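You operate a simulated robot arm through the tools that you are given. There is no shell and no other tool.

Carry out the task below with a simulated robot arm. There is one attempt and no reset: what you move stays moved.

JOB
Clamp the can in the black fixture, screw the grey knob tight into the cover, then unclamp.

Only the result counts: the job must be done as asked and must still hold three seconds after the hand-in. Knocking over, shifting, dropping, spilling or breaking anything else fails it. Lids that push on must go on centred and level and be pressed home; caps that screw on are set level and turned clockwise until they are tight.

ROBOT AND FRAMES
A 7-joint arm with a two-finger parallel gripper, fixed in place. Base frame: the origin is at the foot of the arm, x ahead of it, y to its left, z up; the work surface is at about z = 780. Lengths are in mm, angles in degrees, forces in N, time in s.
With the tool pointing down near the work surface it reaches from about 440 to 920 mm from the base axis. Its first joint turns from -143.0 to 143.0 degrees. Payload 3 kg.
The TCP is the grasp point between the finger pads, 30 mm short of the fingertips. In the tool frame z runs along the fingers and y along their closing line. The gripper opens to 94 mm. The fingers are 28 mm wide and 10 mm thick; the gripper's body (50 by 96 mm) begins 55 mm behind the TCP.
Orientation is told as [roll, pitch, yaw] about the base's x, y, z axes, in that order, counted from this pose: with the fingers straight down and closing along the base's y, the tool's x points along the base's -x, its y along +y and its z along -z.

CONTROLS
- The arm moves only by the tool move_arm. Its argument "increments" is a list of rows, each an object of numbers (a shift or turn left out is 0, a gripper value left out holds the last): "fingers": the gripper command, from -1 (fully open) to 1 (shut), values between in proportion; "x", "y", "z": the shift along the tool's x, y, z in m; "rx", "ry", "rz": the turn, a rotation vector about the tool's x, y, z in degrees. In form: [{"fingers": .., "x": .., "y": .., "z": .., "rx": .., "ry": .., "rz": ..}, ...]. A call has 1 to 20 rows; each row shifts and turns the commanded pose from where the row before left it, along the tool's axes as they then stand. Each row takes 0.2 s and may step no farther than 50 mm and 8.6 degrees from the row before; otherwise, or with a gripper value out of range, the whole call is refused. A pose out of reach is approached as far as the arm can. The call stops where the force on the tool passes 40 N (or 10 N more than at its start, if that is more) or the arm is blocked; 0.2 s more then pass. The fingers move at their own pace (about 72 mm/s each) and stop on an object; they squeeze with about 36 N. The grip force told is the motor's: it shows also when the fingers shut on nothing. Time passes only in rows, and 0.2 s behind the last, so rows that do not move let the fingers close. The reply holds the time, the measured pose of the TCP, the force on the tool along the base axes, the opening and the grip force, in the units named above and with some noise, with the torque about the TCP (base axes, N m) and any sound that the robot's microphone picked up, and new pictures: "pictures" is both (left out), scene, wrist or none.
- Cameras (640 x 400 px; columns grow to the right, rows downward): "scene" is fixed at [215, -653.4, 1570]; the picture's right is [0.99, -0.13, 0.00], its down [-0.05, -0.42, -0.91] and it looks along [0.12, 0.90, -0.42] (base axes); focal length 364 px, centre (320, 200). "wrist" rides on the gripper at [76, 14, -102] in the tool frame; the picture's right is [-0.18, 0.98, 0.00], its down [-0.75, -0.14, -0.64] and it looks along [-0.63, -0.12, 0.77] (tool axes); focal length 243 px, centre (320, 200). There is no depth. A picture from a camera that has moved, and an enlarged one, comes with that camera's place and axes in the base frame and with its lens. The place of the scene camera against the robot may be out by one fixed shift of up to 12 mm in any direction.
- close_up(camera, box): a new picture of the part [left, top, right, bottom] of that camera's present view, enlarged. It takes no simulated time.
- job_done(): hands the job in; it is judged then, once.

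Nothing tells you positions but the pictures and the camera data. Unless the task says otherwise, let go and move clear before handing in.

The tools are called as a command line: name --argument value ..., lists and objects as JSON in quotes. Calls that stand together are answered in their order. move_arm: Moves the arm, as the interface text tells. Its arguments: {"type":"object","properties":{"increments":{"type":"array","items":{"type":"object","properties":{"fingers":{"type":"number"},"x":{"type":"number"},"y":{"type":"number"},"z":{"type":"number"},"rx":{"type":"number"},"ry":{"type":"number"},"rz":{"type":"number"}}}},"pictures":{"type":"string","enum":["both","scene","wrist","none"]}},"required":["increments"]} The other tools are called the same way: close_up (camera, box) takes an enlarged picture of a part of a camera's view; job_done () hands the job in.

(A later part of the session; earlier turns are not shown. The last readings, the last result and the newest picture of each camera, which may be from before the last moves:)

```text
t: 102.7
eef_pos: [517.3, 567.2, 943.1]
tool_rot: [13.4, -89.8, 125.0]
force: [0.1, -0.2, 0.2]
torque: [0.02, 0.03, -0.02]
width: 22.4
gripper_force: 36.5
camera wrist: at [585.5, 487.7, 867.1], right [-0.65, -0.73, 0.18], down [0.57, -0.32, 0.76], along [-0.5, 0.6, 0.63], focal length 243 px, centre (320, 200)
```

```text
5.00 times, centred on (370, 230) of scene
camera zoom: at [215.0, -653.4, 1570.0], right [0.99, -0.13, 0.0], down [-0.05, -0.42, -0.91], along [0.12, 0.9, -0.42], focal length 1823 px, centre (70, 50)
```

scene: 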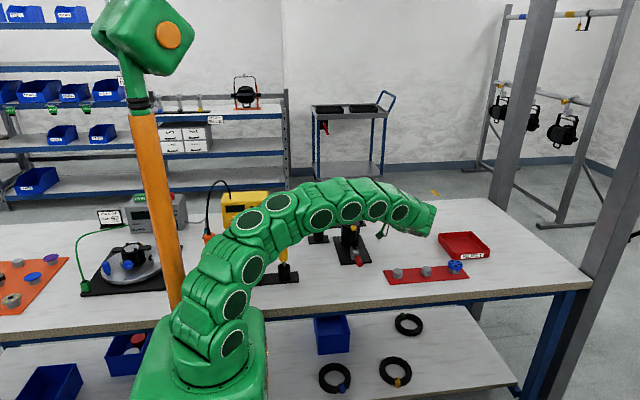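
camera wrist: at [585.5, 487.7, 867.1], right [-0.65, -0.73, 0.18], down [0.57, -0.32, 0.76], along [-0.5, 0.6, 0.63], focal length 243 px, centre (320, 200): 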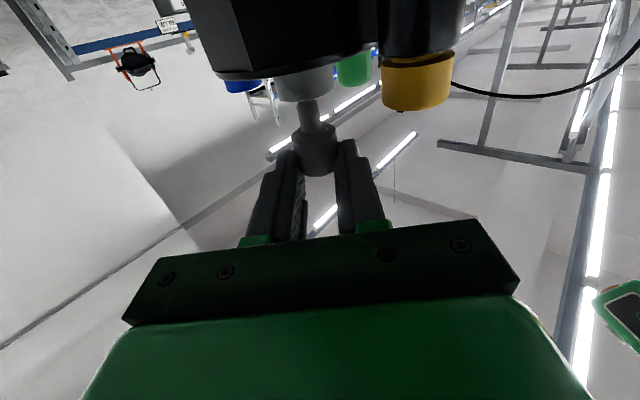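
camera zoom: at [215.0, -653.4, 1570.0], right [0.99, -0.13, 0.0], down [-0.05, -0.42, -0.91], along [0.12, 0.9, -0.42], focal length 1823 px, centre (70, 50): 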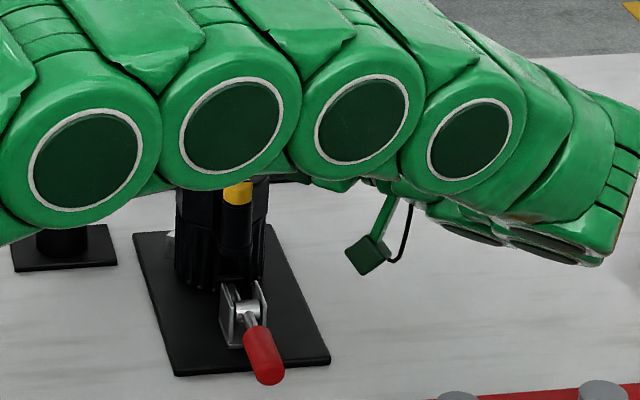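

The stem is aligned just above the hole, so I'll lower gently and watch the force.

move_arm --increments '[{"x": 0.002}, {"x": 0.002}, {"x": 0.002}, {}]' --pictures "wrist"

close_up --camera "wrist" --box '[240, 20, 400, 140]'

```text
t: 103.7
eef_pos: [518.4, 565.5, 935.5]
tool_rot: [10.7, -89.8, 127.8]
force: [0.0, 0.6, 0.1]
torque: [0.02, -0.03, -0.03]
width: 22.3
gripper_force: 36.4
camera wrist: at [586.5, 487.8, 860.3], right [-0.65, -0.73, 0.18], down [0.57, -0.32, 0.76], along [-0.5, 0.6, 0.63], focal length 243 px, centre (320, 200)
```

wrist: 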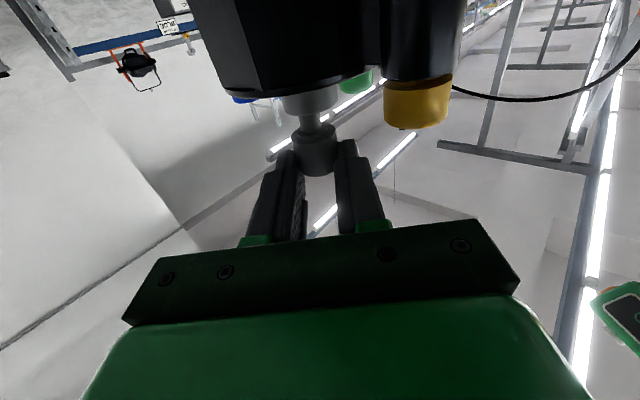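

```text
3.33 times, centred on (320, 80) of wrist
camera zoom: at [586.5, 487.8, 860.3], right [-0.65, -0.73, 0.18], down [0.57, -0.32, 0.76], along [-0.5, 0.6, 0.63], focal length 809 px, centre (320, 600)
```

zoom: 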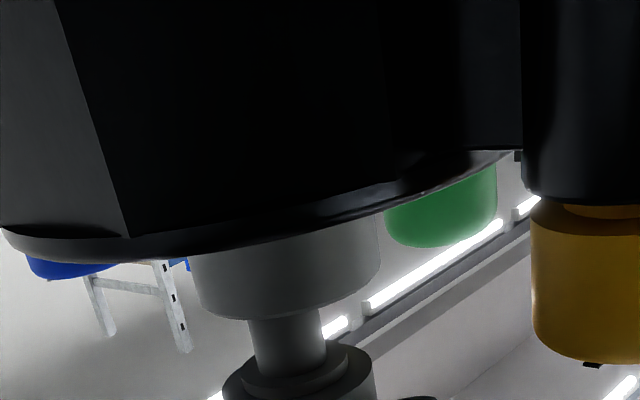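

move_arm --increments '[{"y": 0.0013}, {}]' --pictures "wrist"

close_up --camera "wrist" --box '[260, 50, 370, 130]'

```text
t: 104.3
eef_pos: [517.7, 566.4, 935.3]
tool_rot: [7.8, -89.9, 130.6]
force: [-0.8, 0.2, -0.3]
torque: [0.02, -0.05, 0.0]
width: 22.1
gripper_force: 35.7
camera wrist: at [585.3, 486.9, 860.3], right [-0.65, -0.73, 0.18], down [0.57, -0.32, 0.76], along [-0.5, 0.6, 0.63], focal length 243 px, centre (320, 200)
```

wrist: 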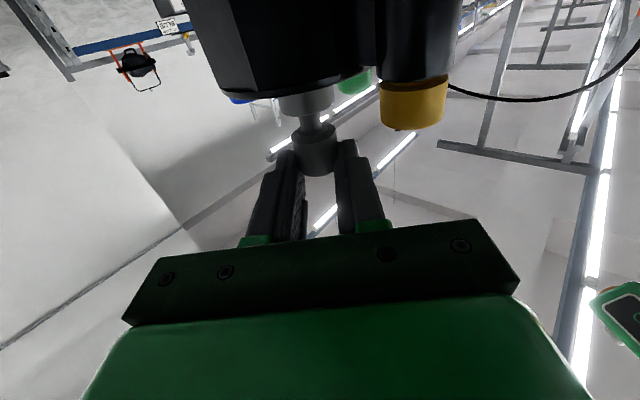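

```text
5.00 times, centred on (315, 90) of wrist
camera zoom: at [585.3, 486.9, 860.3], right [-0.65, -0.73, 0.18], down [0.57, -0.32, 0.76], along [-0.5, 0.6, 0.63], focal length 1213 px, centre (345, 750)
```

zoom: 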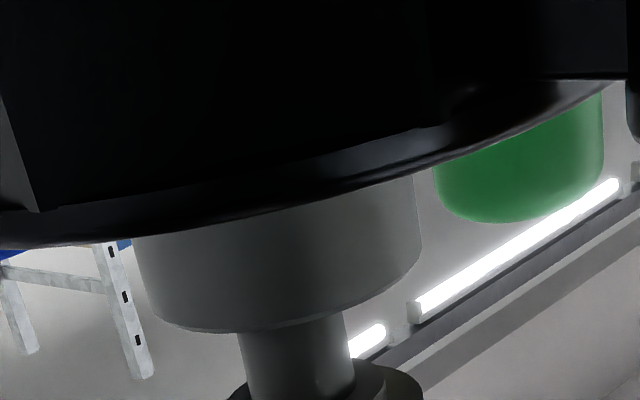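

Now the stem axis lines up with the bush, so I'll continue down.

move_arm --increments '[{"x": 0.002}, {"x": 0.002}, {"x": 0.002}, {"x": 0.002}, {}]' --pictures "wrist"

close_up --camera "wrist" --box '[260, 50, 370, 130]'

```text
t: 105.5
eef_pos: [515.3, 565.6, 926.9]
tool_rot: [6.3, -89.9, 132.2]
force: [-0.8, 0.6, 2.1]
torque: [0.05, 0.05, -0.03]
width: 22.4
gripper_force: 36.2
camera wrist: at [584.8, 486.7, 852.4], right [-0.65, -0.73, 0.18], down [0.57, -0.32, 0.76], along [-0.5, 0.6, 0.63], focal length 243 px, centre (320, 200)
```

wrist: 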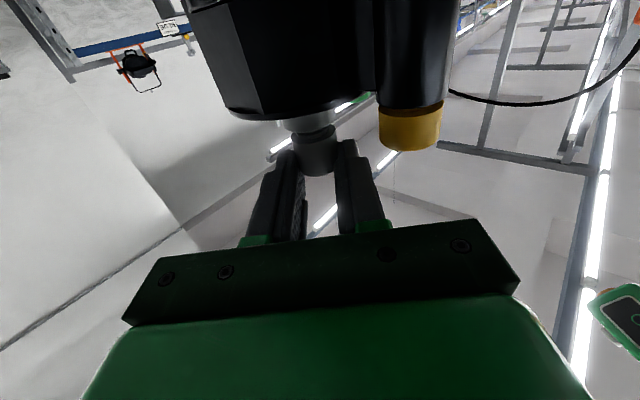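

```text
5.00 times, centred on (315, 90) of wrist
camera zoom: at [584.8, 486.7, 852.4], right [-0.65, -0.73, 0.18], down [0.57, -0.32, 0.76], along [-0.5, 0.6, 0.63], focal length 1213 px, centre (345, 750)
```

zoom: 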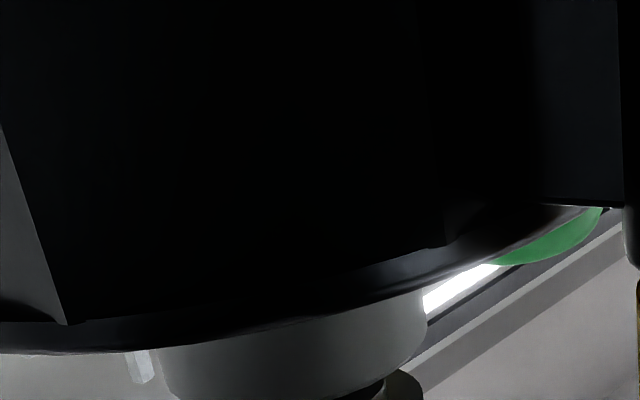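

move_arm --increments '[{"x": 0.0015}, {"x": 0.001}, {"x": 0.001}, {}]' --pictures "wrist"

close_up --camera "wrist" --box '[260, 70, 370, 150]'

```text
t: 106.5
eef_pos: [515.7, 566.7, 924.5]
tool_rot: [0.7, -89.9, 137.7]
force: [5.5, -3.1, 18.7]
torque: [0.18, 0.26, -0.01]
width: 22.5
gripper_force: 35.7
camera wrist: at [584.3, 487.1, 849.5], right [-0.65, -0.73, 0.18], down [0.57, -0.32, 0.76], along [-0.5, 0.6, 0.63], focal length 243 px, centre (320, 200)
```

wrist: 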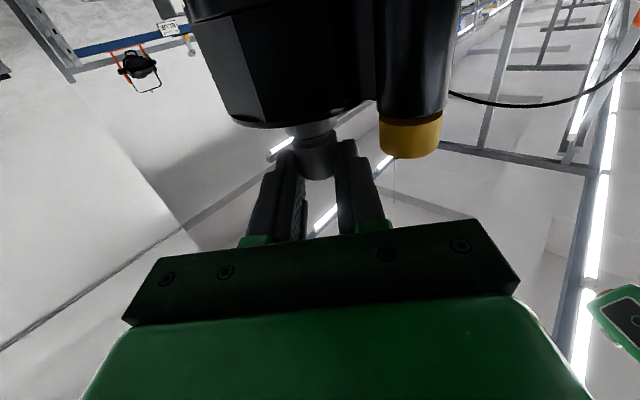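

```text
5.00 times, centred on (315, 110) of wrist
camera zoom: at [584.3, 487.1, 849.5], right [-0.65, -0.73, 0.18], down [0.57, -0.32, 0.76], along [-0.5, 0.6, 0.63], focal length 1213 px, centre (345, 650)
```

zoom: 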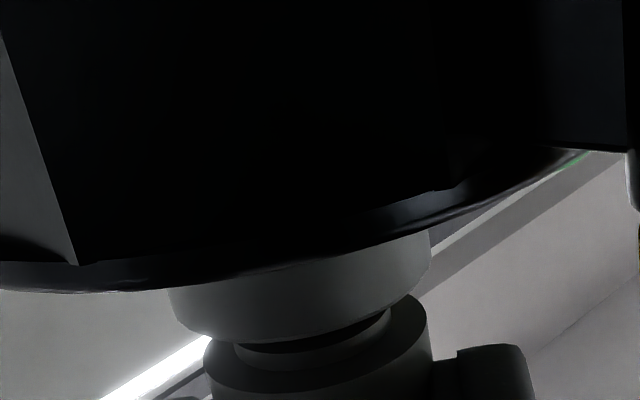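

The stem is in the bush and resting on the thread start, with the flange just above the bush. I'll ease the load, open the fingers and back away horizontally.

move_arm --increments '[{"x": -0.0008}, {"fingers": 0.45}, {"fingers": 0.4}, {"fingers": 0.3}, {"fingers": 0.15}, {}]' --pictures "wrist"

close_up --camera "wrist" --box '[250, 70, 390, 180]'

```text
t: 107.9
eef_pos: [516.1, 566.0, 924.7]
tool_rot: [13.7, -89.9, 124.6]
force: [0.6, -0.1, -1.0]
torque: [-0.02, 0.0, 0.0]
width: 39.9
gripper_force: 0.0
camera wrist: at [584.3, 487.3, 849.5], right [-0.65, -0.73, 0.18], down [0.57, -0.32, 0.76], along [-0.5, 0.6, 0.63], focal length 243 px, centre (320, 200)
```

wrist: 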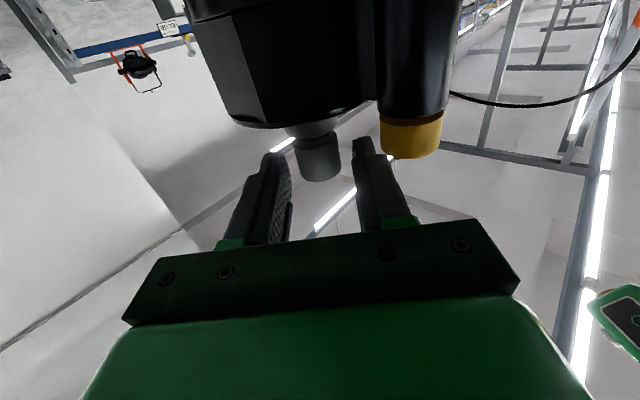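

```text
3.64 times, centred on (320, 125) of wrist
camera zoom: at [584.3, 487.3, 849.5], right [-0.65, -0.73, 0.18], down [0.57, -0.32, 0.76], along [-0.5, 0.6, 0.63], focal length 882 px, centre (320, 473)
```

zoom: 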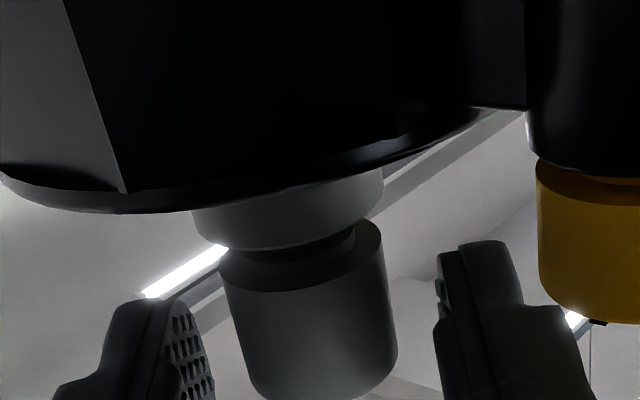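

The knob stands in the bush on its own. I'm retreating, rising and returning to a vertical hand.

move_arm --increments '[{"z": -0.01}, {"z": -0.02}, {"z": -0.03}, {"x": -0.02}, {"x": -0.03}, {"x": -0.03}, {"x": -0.03}, {}]' --pictures "both"

move_arm --increments '[{"ry": 6}, {"ry": 6}, {"ry": 6}, {"ry": 6}, {"ry": 6}, {"ry": 6}, {"ry": 6}, {"ry": 6}, {"ry": 6}, {"ry": 6}, {"ry": 6}, {"ry": 6}, {"ry": 6}, {"ry": 6}, {"ry": 5.8}, {}]' --pictures "both"

```text
t: 109.7
eef_pos: [560.2, 527.0, 1034.0]
tool_rot: [14.7, -89.8, 123.7]
force: [-0.2, -0.5, -0.3]
torque: [-0.02, 0.01, 0.02]
width: 40.0
gripper_force: 0.0
camera wrist: at [628.6, 447.6, 959.0], right [-0.65, -0.73, 0.18], down [0.57, -0.32, 0.76], along [-0.5, 0.6, 0.63], focal length 243 px, centre (320, 200)
```

scene: 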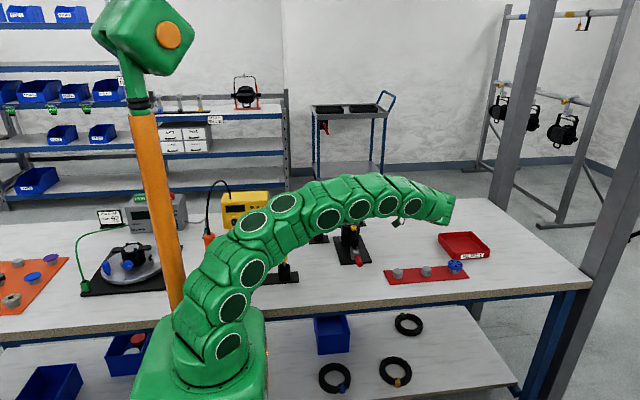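
wrist: 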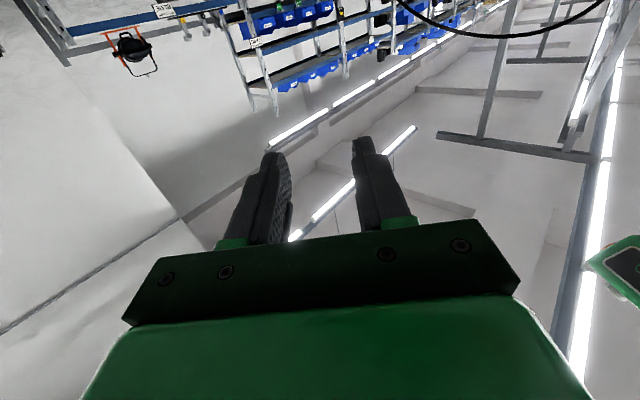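

```text
t: 113.1
eef_pos: [561.3, 526.4, 1036.1]
tool_rot: [0.0, 0.0, 138.4]
force: [0.0, -0.2, 0.4]
torque: [0.02, 0.05, 0.01]
width: 40.2
gripper_force: 0.0
camera wrist: at [609.8, 465.3, 1139.0], right [-0.79, -0.61, 0.0], down [-0.47, 0.61, 0.64], along [-0.39, 0.51, -0.77], focal length 243 px, centre (320, 200)
```

scene: 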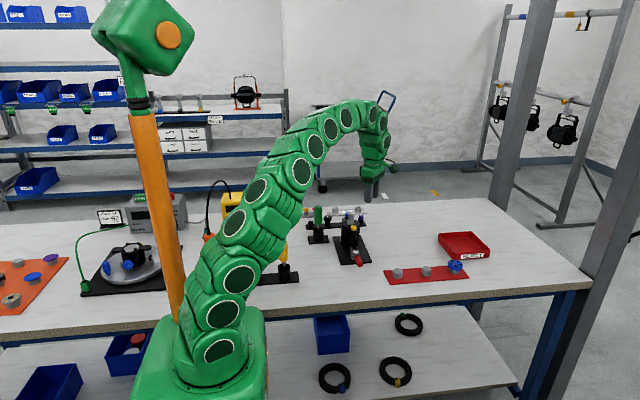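
wrist: 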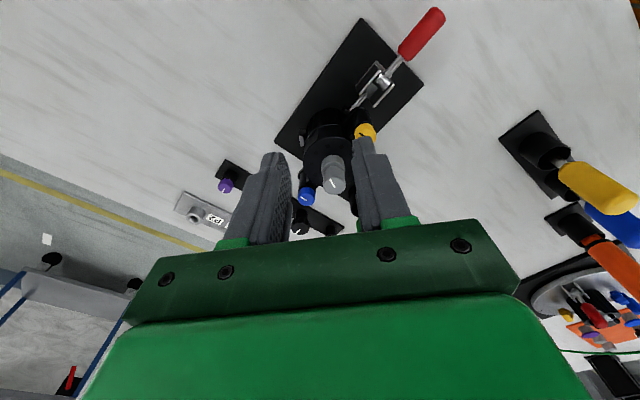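

The hand is vertical again, and the knob is visibly standing in the bush. I'll move above it and measure its position.

move_arm --increments '[{"x": -0.03, "z": 0.015}, {"x": -0.03, "z": 0.015}, {"x": -0.021, "z": 0.015}, {}]' --pictures "wrist"

close_up --camera "wrist" --box '[240, 90, 400, 210]'

close_up --camera "scene" --box '[320, 200, 380, 250]'

```text
t: 114.1
eef_pos: [500.6, 578.8, 990.5]
tool_rot: [0.1, 0.1, 138.4]
force: [-0.4, 0.7, -0.7]
torque: [0.03, -0.04, -0.01]
width: 39.9
gripper_force: 0.0
camera wrist: at [549.3, 517.8, 1094.0], right [-0.79, -0.61, 0.0], down [-0.47, 0.61, 0.64], along [-0.39, 0.51, -0.77], focal length 243 px, centre (320, 200)
```

wrist: 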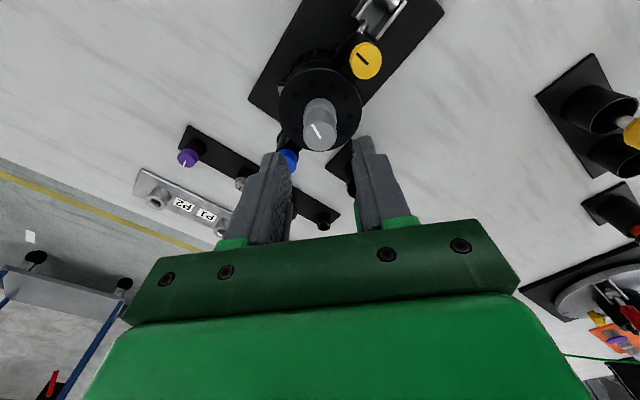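

```text
3.33 times, centred on (320, 150) of wrist
camera zoom: at [549.3, 517.8, 1094.0], right [-0.79, -0.61, 0.0], down [-0.47, 0.61, 0.64], along [-0.39, 0.51, -0.77], focal length 809 px, centre (320, 367)
```

zoom: 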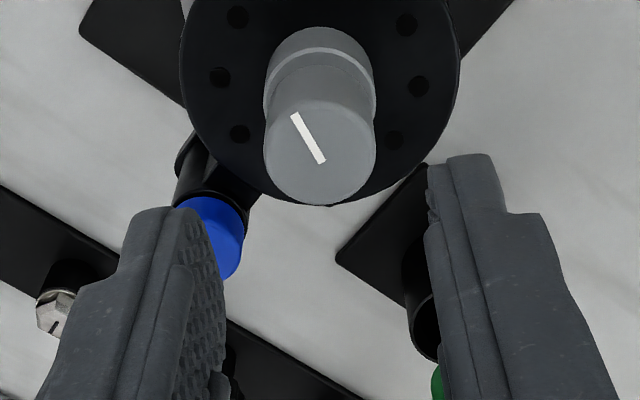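

```text
8.00 times, centred on (350, 225) of scene
camera zoom: at [215.0, -653.4, 1570.0], right [0.99, -0.13, 0.0], down [-0.05, -0.42, -0.91], along [0.12, 0.9, -0.42], focal length 2916 px, centre (80, 0)
```

zoom: 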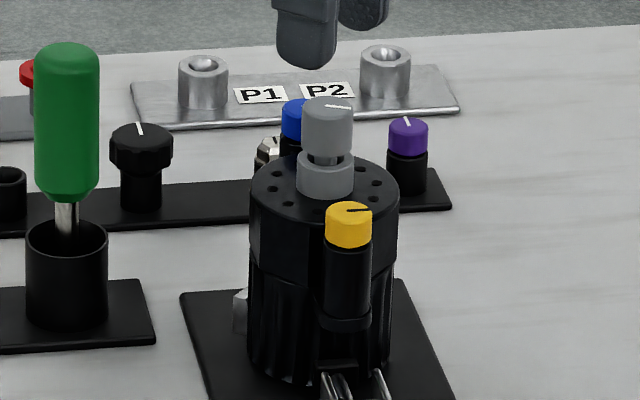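

move_arm --increments '[{"rz": -8.5}, {"rz": -8.5}, {"rz": -8.5}, {"rz": -8.5}, {"rz": -8.5}, {"rz": -8.5}, {"rz": -8.5}, {}]' --pictures "both"

close_up --camera "wrist" --box '[240, 90, 400, 210]'

```text
t: 115.9
eef_pos: [500.5, 580.2, 989.6]
tool_rot: [0.0, 0.0, -162.0]
force: [-0.2, -1.0, 0.4]
torque: [-0.02, -0.03, -0.01]
width: 39.9
gripper_force: 0.0
camera wrist: at [578.6, 589.9, 1093.1], right [0.13, -0.99, 0.0], down [-0.76, -0.1, 0.64], along [-0.64, -0.08, -0.77], focal length 243 px, centre (320, 200)
```

scene: 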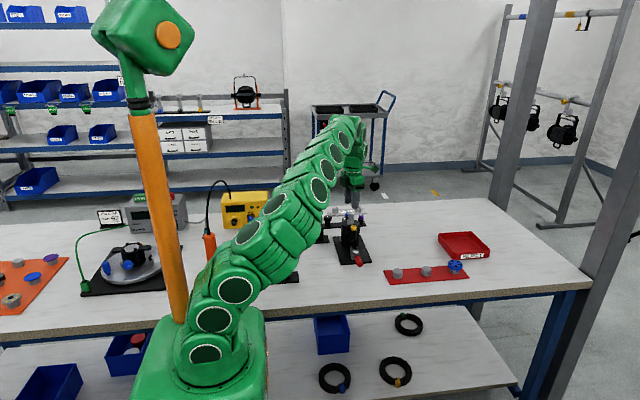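
wrist: 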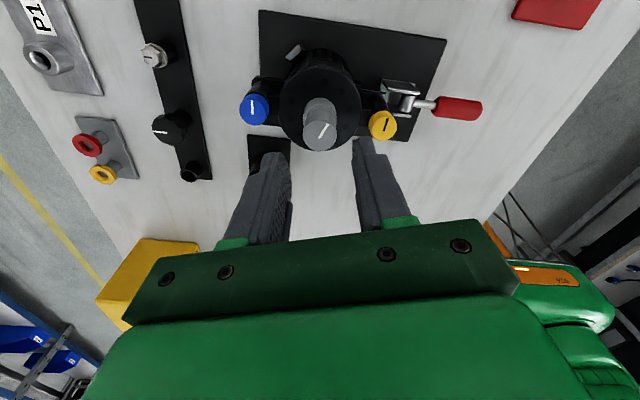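

```text
3.33 times, centred on (320, 150) of wrist
camera zoom: at [578.6, 589.9, 1093.1], right [0.13, -0.99, 0.0], down [-0.76, -0.1, 0.64], along [-0.64, -0.08, -0.77], focal length 809 px, centre (320, 367)
```

zoom: 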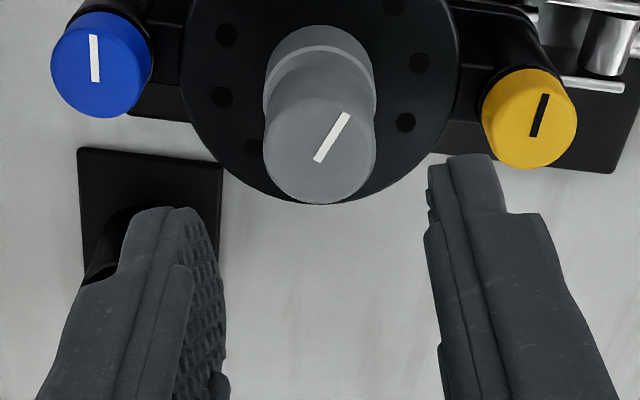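

The knob sits exactly on the tool axis at about [500.5, 580], with its top at z ≈ 925. I'll descend and grip the upper body.

move_arm --increments '[{"z": 0.02}, {"z": 0.018}, {"z": 0.01}, {"z": 0.004}, {}]' --pictures "wrist"

close_up --camera "wrist" --box '[240, 90, 400, 210]'

close_up --camera "scene" --box '[320, 200, 380, 250]'

```text
t: 117.1
eef_pos: [500.4, 579.9, 940.1]
tool_rot: [0.0, 0.0, -162.1]
force: [-0.1, 0.1, -0.2]
torque: [0.04, -0.02, 0.0]
width: 39.9
gripper_force: 0.0
camera wrist: at [578.3, 589.8, 1042.1], right [0.13, -0.99, 0.0], down [-0.76, -0.1, 0.64], along [-0.64, -0.08, -0.77], focal length 243 px, centre (320, 200)
```

wrist: 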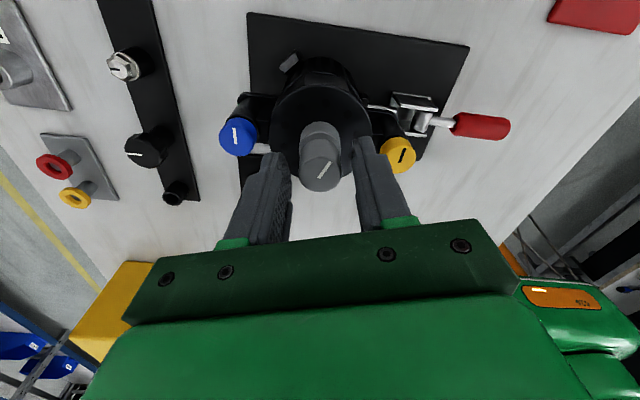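

```text
3.33 times, centred on (320, 150) of wrist
camera zoom: at [578.3, 589.8, 1042.1], right [0.13, -0.99, 0.0], down [-0.76, -0.1, 0.64], along [-0.64, -0.08, -0.77], focal length 809 px, centre (320, 367)
```

zoom: 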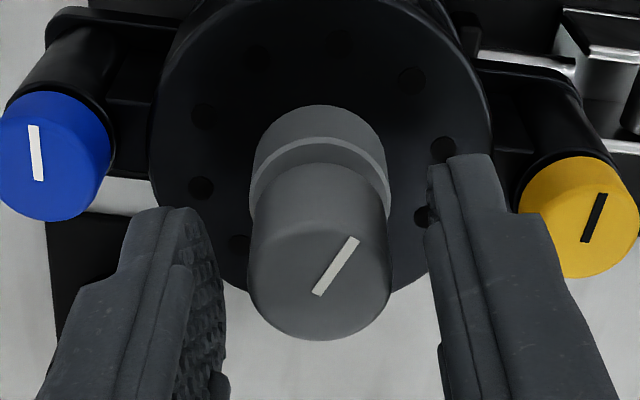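

```text
8.00 times, centred on (350, 225) of scene
camera zoom: at [215.0, -653.4, 1570.0], right [0.99, -0.13, 0.0], down [-0.05, -0.42, -0.91], along [0.12, 0.9, -0.42], focal length 2916 px, centre (80, 0)
```

zoom: 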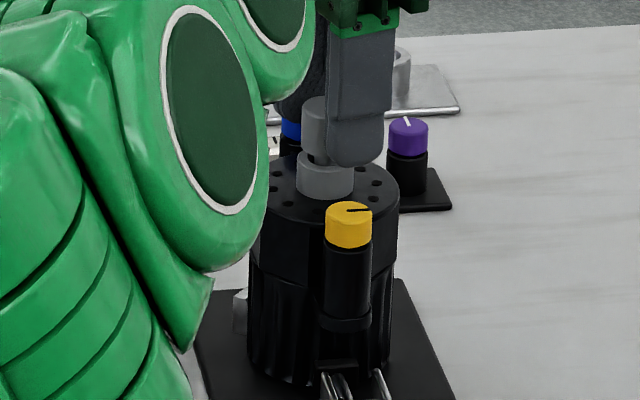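

move_arm --increments '[{"z": 0.0025}, {"fingers": 0.35}, {"fingers": 0.45}, {"fingers": 1}, {}, {}]' --pictures "wrist"

close_up --camera "wrist" --box '[240, 90, 400, 210]'

```text
t: 118.5
eef_pos: [500.0, 580.2, 936.0]
tool_rot: [0.0, 0.1, -162.0]
force: [0.2, -0.5, 0.1]
torque: [-0.02, -0.01, 0.0]
width: 22.2
gripper_force: 35.9
camera wrist: at [578.4, 589.9, 1039.4], right [0.13, -0.99, 0.0], down [-0.76, -0.1, 0.64], along [-0.64, -0.08, -0.77], focal length 243 px, centre (320, 200)
```

wrist: 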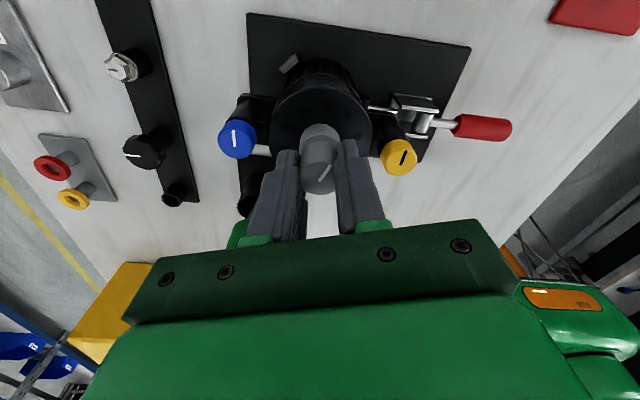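

```text
3.33 times, centred on (320, 150) of wrist
camera zoom: at [578.4, 589.9, 1039.4], right [0.13, -0.99, 0.0], down [-0.76, -0.1, 0.64], along [-0.64, -0.08, -0.77], focal length 809 px, centre (320, 367)
```

zoom: 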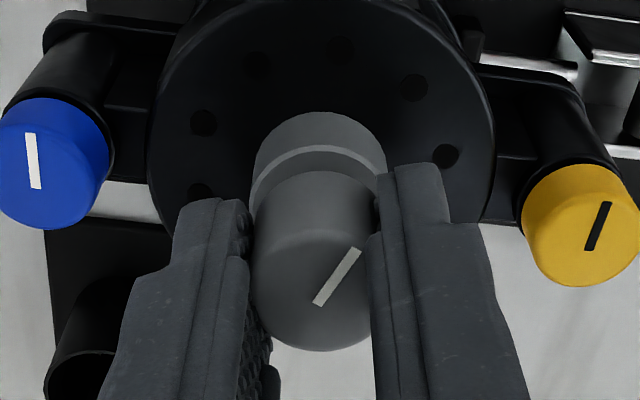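

The knob is gripped. Now I'll turn it clockwise from above, with a slight downward bias, watching torque and force.

move_arm --increments '[{"z": 0.0005}, {"rz": 6}, {"rz": 6}, {"rz": 6}, {"rz": 6}, {"rz": 6}, {"rz": 6}, {"rz": 6}, {"rz": 6}, {"rz": 6}, {"rz": 6}]' --pictures "wrist"

close_up --camera "wrist" --box '[240, 90, 400, 210]'

```text
t: 120.9
eef_pos: [500.6, 580.4, 934.7]
tool_rot: [0.1, -0.1, 137.9]
force: [-2.9, -6.5, -0.2]
torque: [-0.3, 0.07, 0.04]
width: 22.0
gripper_force: 36.3
camera wrist: at [548.8, 518.5, 1037.8], right [-0.8, -0.6, 0.0], down [-0.46, 0.61, 0.64], along [-0.39, 0.51, -0.77], focal length 243 px, centre (320, 200)
```

wrist: 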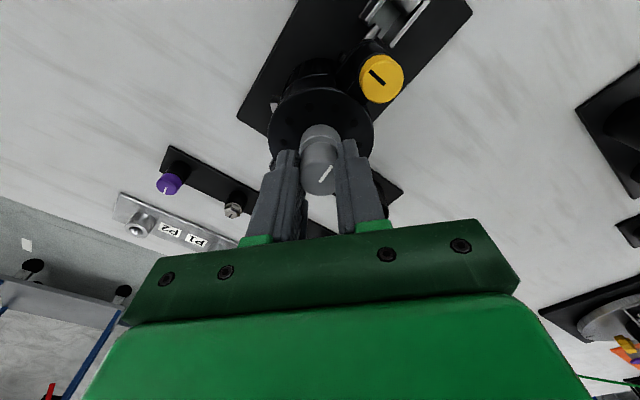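

```text
3.33 times, centred on (320, 150) of wrist
camera zoom: at [548.8, 518.5, 1037.8], right [-0.8, -0.6, 0.0], down [-0.46, 0.61, 0.64], along [-0.39, 0.51, -0.77], focal length 809 px, centre (320, 367)
```

zoom: 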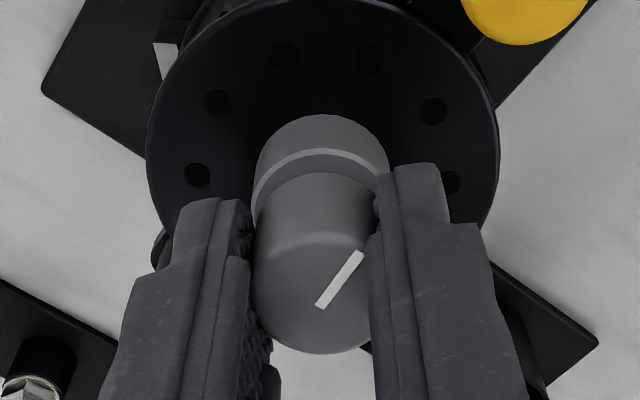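

The knob turns with the fingers and is descending. Continuing.

move_arm --increments '[{"rz": 7, "z": 5e-05}, {"rz": 7, "z": 5e-05}, {"rz": 7, "z": 5e-05}, {"rz": 7, "z": 5e-05}, {"rz": 7, "z": 5e-05}, {"rz": 7, "z": 5e-05}, {"rz": 7, "z": 5e-05}, {"rz": 7, "z": 5e-05}, {"rz": 7, "z": 5e-05}, {"rz": 7, "z": 5e-05}]' --pictures "none"

move_arm --increments '[{"rz": 7, "z": 5e-05}, {"rz": 7, "z": 5e-05}, {"rz": 7, "z": 5e-05}, {"rz": 7, "z": 5e-05}, {"rz": 7, "z": 5e-05}, {"rz": 7, "z": 5e-05}, {"rz": 7, "z": 5e-05}, {"rz": 7, "z": 5e-05}, {"rz": 7, "z": 5e-05}, {"rz": 7, "z": 5e-05}]' --pictures "wrist"

close_up --camera "wrist" --box '[240, 90, 400, 210]'

```text
t: 123.1
eef_pos: [500.4, 579.5, 935.5]
tool_rot: [0.1, -0.1, 67.9]
force: [-5.1, 1.6, 1.8]
torque: [0.06, 0.15, 0.04]
width: 22.3
gripper_force: 36.4
```

```text
t: 125.3
eef_pos: [501.6, 579.7, 933.5]
tool_rot: [0.0, -0.1, -2.2]
force: [-3.8, 0.7, 2.2]
torque: [0.09, 0.12, 0.01]
width: 23.0
gripper_force: 36.2
camera wrist: at [426.2, 597.2, 1036.6], right [0.22, 0.97, 0.0], down [0.75, -0.17, 0.64], along [0.63, -0.14, -0.77], focal length 243 px, centre (320, 200)
```

wrist: 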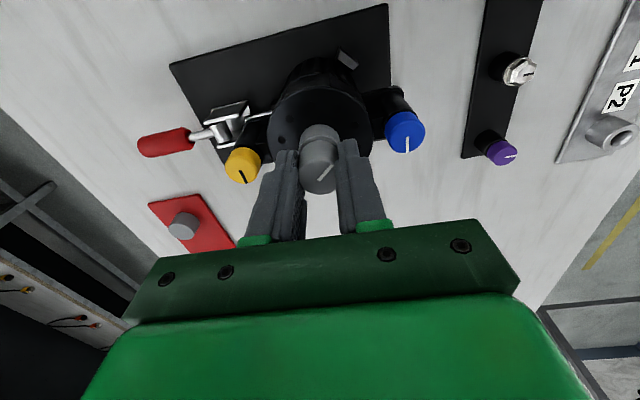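

```text
3.33 times, centred on (320, 150) of wrist
camera zoom: at [426.2, 597.2, 1036.6], right [0.22, 0.97, 0.0], down [0.75, -0.17, 0.64], along [0.63, -0.14, -0.77], focal length 809 px, centre (320, 367)
```

zoom: 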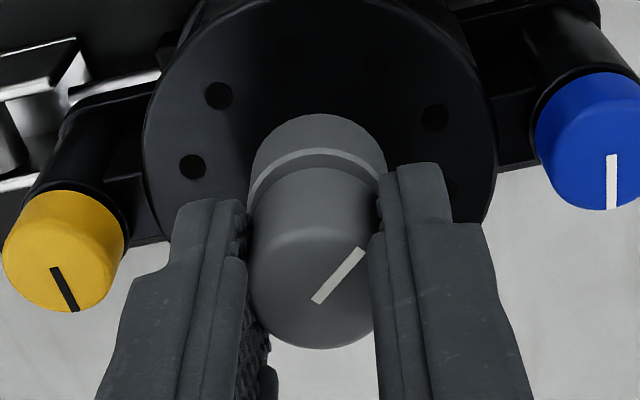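

move_arm --increments '[{"rz": 7, "z": 5e-05}, {"rz": 7, "z": 5e-05}, {"rz": 7, "z": 5e-05}, {"rz": 7, "z": 5e-05}, {"rz": 7, "z": 5e-05}, {"rz": 7, "z": 5e-05}, {"rz": 7, "z": 5e-05}, {"rz": 7, "z": 5e-05}, {"rz": 7, "z": 5e-05}, {"rz": 7, "z": 5e-05}, {"rz": 7, "z": 5e-05}, {"rz": 7, "z": 5e-05}]' --pictures "both"

close_up --camera "wrist" --box '[240, 90, 400, 210]'

close_up --camera "scene" --box '[325, 200, 375, 240]'

```text
t: 127.9
eef_pos: [500.2, 580.0, 932.2]
tool_rot: [0.0, 0.1, -86.2]
force: [-10.7, -14.8, 7.3]
torque: [-0.48, 0.33, 0.0]
width: 23.1
gripper_force: 36.0
camera wrist: at [510.7, 657.0, 1035.4], right [0.99, -0.12, 0.0], down [-0.09, -0.76, 0.64], along [-0.08, -0.64, -0.77], focal length 243 px, centre (320, 200)
```

scene: 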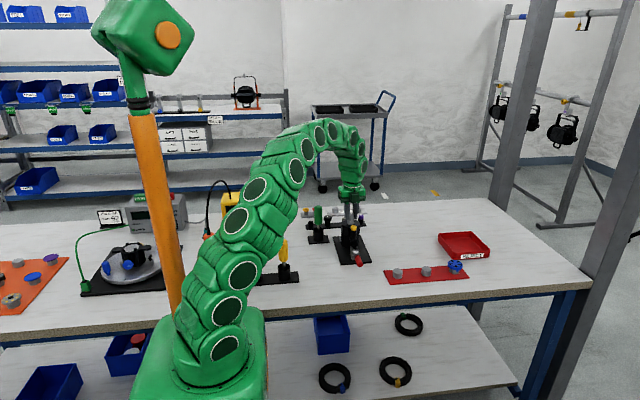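
wrist: 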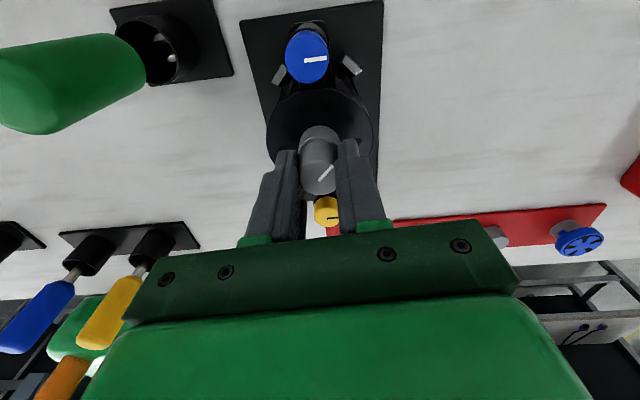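

```text
3.33 times, centred on (320, 150) of wrist
camera zoom: at [510.7, 657.0, 1035.4], right [0.99, -0.12, 0.0], down [-0.09, -0.76, 0.64], along [-0.08, -0.64, -0.77], focal length 809 px, centre (320, 367)
```

zoom: 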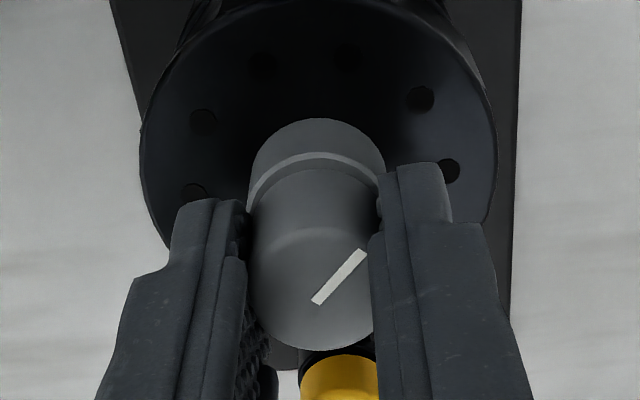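

```text
10.00 times, centred on (350, 220) of scene
camera zoom: at [215.0, -653.4, 1570.0], right [0.99, -0.13, 0.0], down [-0.05, -0.42, -0.91], along [0.12, 0.9, -0.42], focal length 3645 px, centre (20, 0)
```

zoom: 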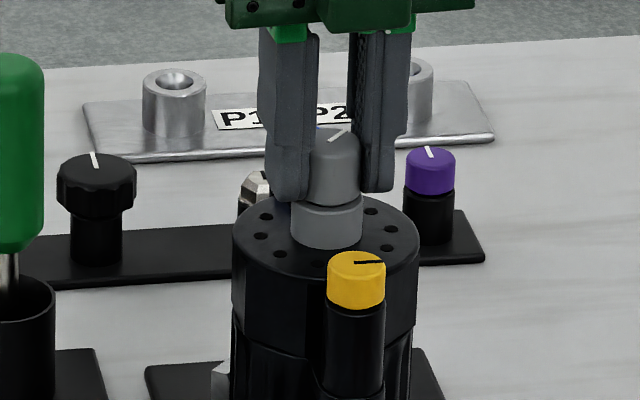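

The gap has nearly closed after about 285° of turn. I'll open, rotate the wrist back and re-grip to finish tightening.

move_arm --increments '[{"fingers": 0.4}, {"fingers": 0.2}, {}, {"z": -0.001}]' --pictures "scene"

close_up --camera "scene" --box '[325, 200, 375, 240]'

close_up --camera "wrist" --box '[240, 90, 400, 210]'

```text
t: 128.9
eef_pos: [500.2, 579.9, 933.3]
tool_rot: [-0.1, 0.1, -86.1]
force: [0.5, 0.0, 0.2]
torque: [0.0, -0.02, 0.0]
width: 37.7
gripper_force: 0.0
```

scene: 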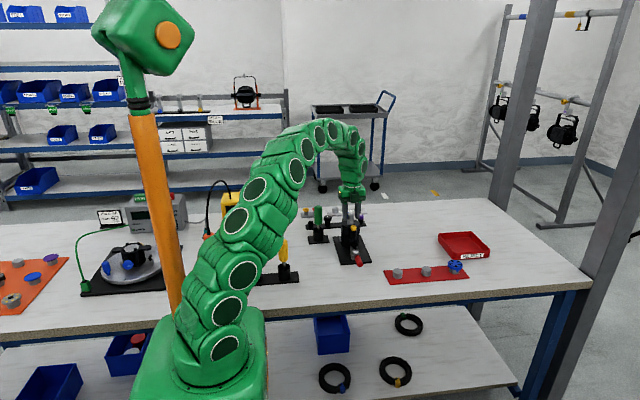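

```text
10.00 times, centred on (350, 220) of scene
camera zoom: at [215.0, -653.4, 1570.0], right [0.99, -0.13, 0.0], down [-0.05, -0.42, -0.91], along [0.12, 0.9, -0.42], focal length 3645 px, centre (20, 0)
```

zoom: 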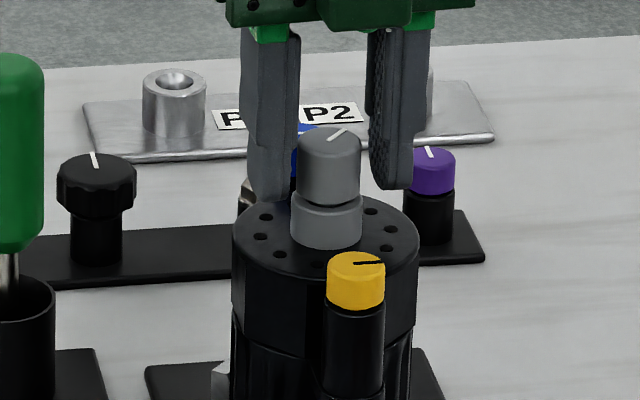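

```text
3.33 times, centred on (320, 150) of wrist
camera zoom: at [510.7, 656.8, 1036.1], right [0.99, -0.12, 0.0], down [-0.09, -0.76, 0.64], along [-0.08, -0.64, -0.77], focal length 809 px, centre (320, 367)
```

zoom: 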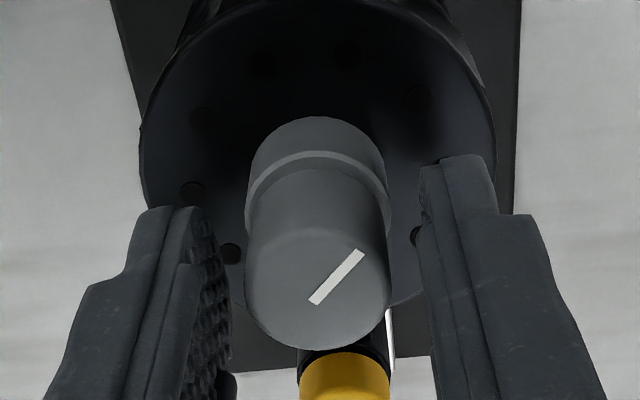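

move_arm --increments '[{"rz": -8.5}, {"rz": -8.5}, {"rz": -8.5}, {"rz": -8.5}, {"rz": -8.5}, {"rz": -8.5}, {"rz": -8.5}, {"rz": -8.5}, {"rz": -8.5}, {"rz": -8.5}, {"rz": -8.5}, {"rz": -8.5}, {"rz": -8.5}, {"rz": -8.5}, {"rz": -8.5}, {"rz": -8.5}]' --pictures "none"

move_arm --increments '[{"rz": -8.5}, {"rz": -8.5}, {"rz": -8.5}, {"rz": -8.5}, {"rz": -8.5}, {"rz": -8.5}, {"rz": -8.5}, {"rz": -8.5}, {"rz": -8.5}, {"rz": -8.5}, {"rz": -8.5}, {"rz": -8.5}, {"rz": -8.5}, {"rz": -8.5}, {"rz": -8.5}, {}]' --pictures "wrist"

close_up --camera "wrist" --box '[240, 90, 400, 210]'

```text
t: 132.3
eef_pos: [501.0, 580.4, 933.0]
tool_rot: [0.0, 0.0, 50.0]
force: [0.8, 0.4, -0.4]
torque: [0.0, -0.03, 0.02]
width: 37.4
gripper_force: 0.1
```

```text
t: 135.7
eef_pos: [499.7, 581.2, 934.1]
tool_rot: [-0.2, 0.1, 177.4]
force: [-0.8, -0.3, 0.6]
torque: [0.0, 0.02, -0.03]
width: 37.4
gripper_force: 0.1
camera wrist: at [577.4, 563.0, 1036.3], right [-0.23, -0.97, 0.0], down [-0.75, 0.17, 0.64], along [-0.63, 0.15, -0.77], focal length 243 px, centre (320, 200)
```

wrist: 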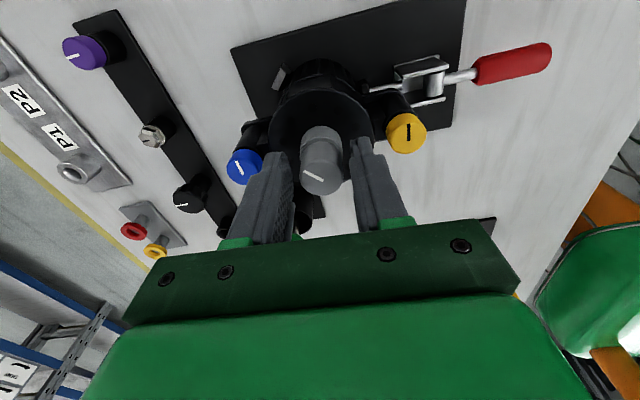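

```text
3.33 times, centred on (320, 150) of wrist
camera zoom: at [577.4, 563.0, 1036.3], right [-0.23, -0.97, 0.0], down [-0.75, 0.17, 0.64], along [-0.63, 0.15, -0.77], focal length 809 px, centre (320, 367)
```

zoom: 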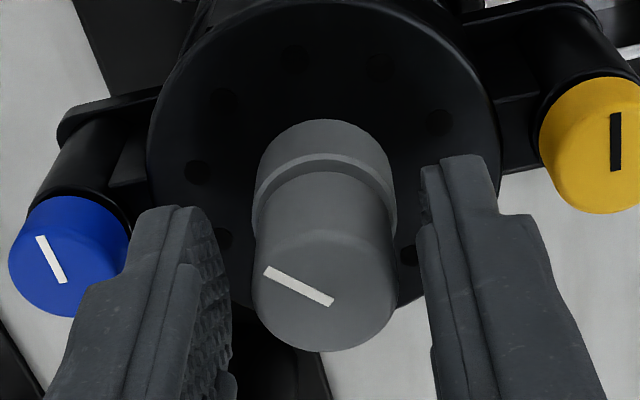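

move_arm --increments '[{"y": 0.0007}, {"fingers": 0.4}, {"fingers": 1}, {}, {}, {"z": 0.0003}]' --pictures "none"

move_arm --increments '[{"rz": 6, "z": 3e-05}, {"rz": 6, "z": 3e-05}, {"rz": 6, "z": 3e-05}, {"rz": 6, "z": 3e-05}, {"rz": 6, "z": 3e-05}, {"rz": 6, "z": 3e-05}, {"rz": 6, "z": 3e-05}, {"rz": 6, "z": 3e-05}]' --pictures "none"

move_arm --increments '[{"rz": 6, "z": 3e-05}, {"rz": 6, "z": 3e-05}, {"rz": 6, "z": 3e-05}, {"rz": 6, "z": 3e-05}, {"rz": 6, "z": 3e-05}, {"rz": 6, "z": 3e-05}, {"rz": 6, "z": 3e-05}, {"rz": 6, "z": 3e-05}]' --pictures "wrist"

close_up --camera "wrist" --box '[240, 90, 400, 210]'

```text
t: 137.1
eef_pos: [500.8, 579.6, 932.9]
tool_rot: [0.1, -0.1, 177.4]
force: [6.2, 6.3, -0.4]
torque: [0.22, -0.21, 0.0]
width: 22.9
gripper_force: 36.2
```

```text
t: 138.9
eef_pos: [500.7, 578.8, 932.9]
tool_rot: [0.2, -0.2, 129.3]
force: [4.1, 0.9, 0.8]
torque: [0.01, -0.14, -0.01]
width: 22.6
gripper_force: 35.8
```

```text
t: 140.7
eef_pos: [500.2, 579.3, 932.1]
tool_rot: [0.1, 0.0, 81.3]
force: [-10.7, -2.4, -0.9]
torque: [-0.09, 0.38, 0.19]
width: 22.9
gripper_force: 35.8
camera wrist: at [476.0, 506.2, 1035.8], right [-0.94, 0.33, 0.0], down [0.25, 0.72, 0.64], along [0.21, 0.61, -0.77], focal length 243 px, centre (320, 200)
```

wrist: 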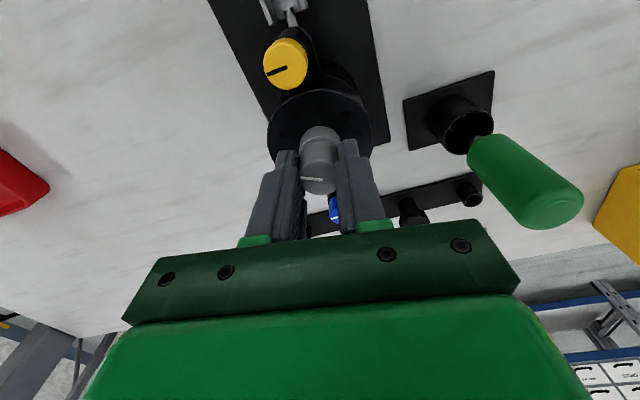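

```text
3.33 times, centred on (320, 150) of wrist
camera zoom: at [476.0, 506.2, 1035.8], right [-0.94, 0.33, 0.0], down [0.25, 0.72, 0.64], along [0.21, 0.61, -0.77], focal length 809 px, centre (320, 367)
```

zoom: 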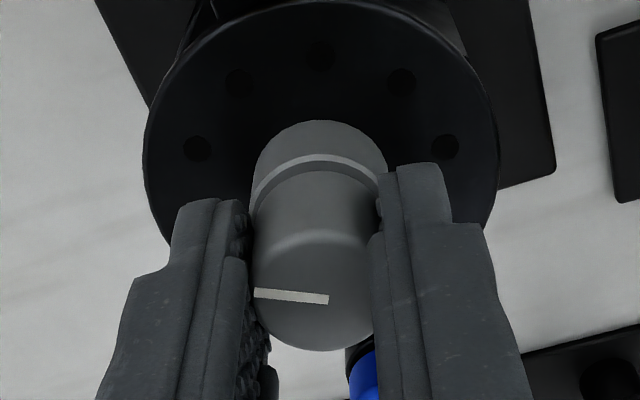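

The knob has started slipping in the fingers with 0.19 N·m of resistance, so it's getting tight. I'll turn a little further to confirm.

move_arm --increments '[{"rz": 5}, {"rz": 5}, {"rz": 5}, {"rz": 5}, {"rz": 5}, {"rz": 5}]' --pictures "wrist"

close_up --camera "wrist" --box '[240, 90, 400, 210]'

```text
t: 142.1
eef_pos: [502.2, 579.7, 932.3]
tool_rot: [0.2, 0.0, 51.3]
force: [-9.6, 4.0, 2.2]
torque: [0.09, 0.23, 0.26]
width: 23.0
gripper_force: 36.3
camera wrist: at [443.0, 529.4, 1036.0], right [-0.65, 0.76, 0.0], down [0.58, 0.5, 0.64], along [0.49, 0.42, -0.77], focal length 243 px, centre (320, 200)
```

wrist: 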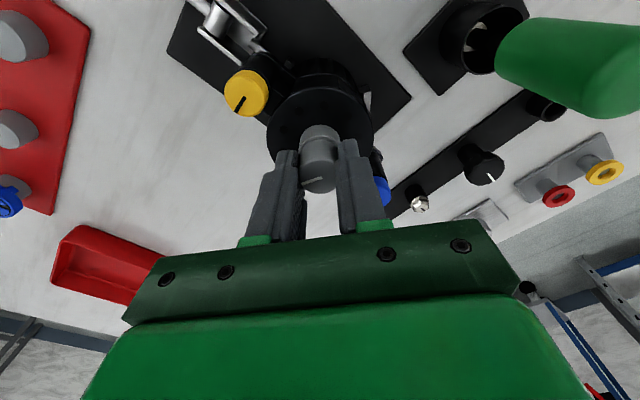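

```text
3.33 times, centred on (320, 150) of wrist
camera zoom: at [443.0, 529.4, 1036.0], right [-0.65, 0.76, 0.0], down [0.58, 0.5, 0.64], along [0.49, 0.42, -0.77], focal length 809 px, centre (320, 367)
```

zoom: 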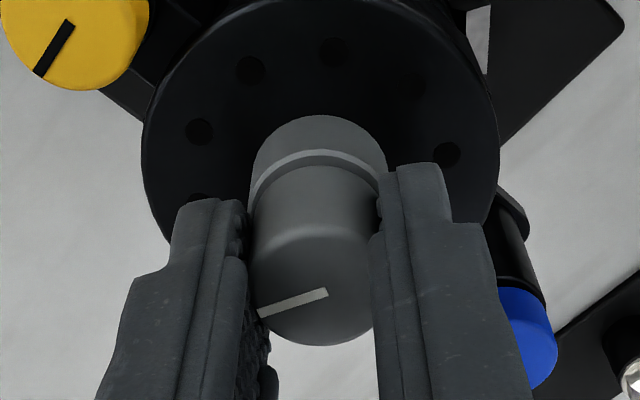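

move_arm --increments '[{"rz": 5}, {"rz": 5}, {"rz": 5}, {"rz": 5}, {"rz": 5}, {"rz": 5}, {"rz": 5}, {"rz": 5}]' --pictures "none"

close_up --camera "wrist" --box '[240, 90, 400, 210]'

close_up --camera "scene" --box '[335, 205, 365, 235]'

```text
t: 143.9
eef_pos: [499.2, 579.3, 931.1]
tool_rot: [0.0, 0.1, 11.3]
force: [-4.8, 3.9, 0.5]
torque: [0.17, 0.18, 0.21]
width: 22.5
gripper_force: 35.7
```

```text
3.33 times, centred on (320, 150) of wrist
camera zoom: at [423.7, 578.6, 1035.7], right [-0.01, 1.0, 0.0], down [0.77, 0.01, 0.64], along [0.64, 0.01, -0.77], focal length 809 px, centre (320, 367)
```

zoom: 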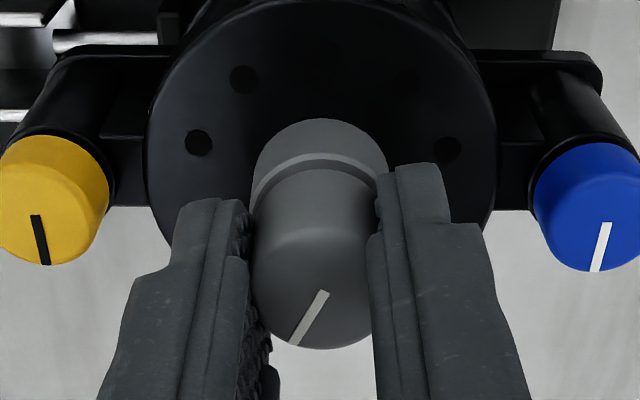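

```text
13.33 times, centred on (350, 220) of scene
camera zoom: at [215.0, -653.4, 1570.0], right [0.99, -0.13, 0.0], down [-0.05, -0.42, -0.91], along [0.12, 0.9, -0.42], focal length 4860 px, centre (-80, -67)
```

zoom: 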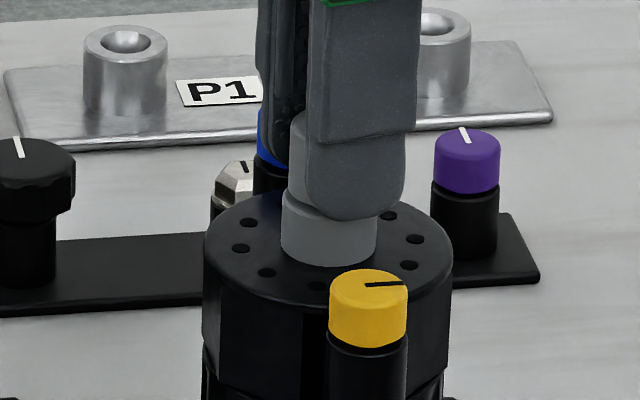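

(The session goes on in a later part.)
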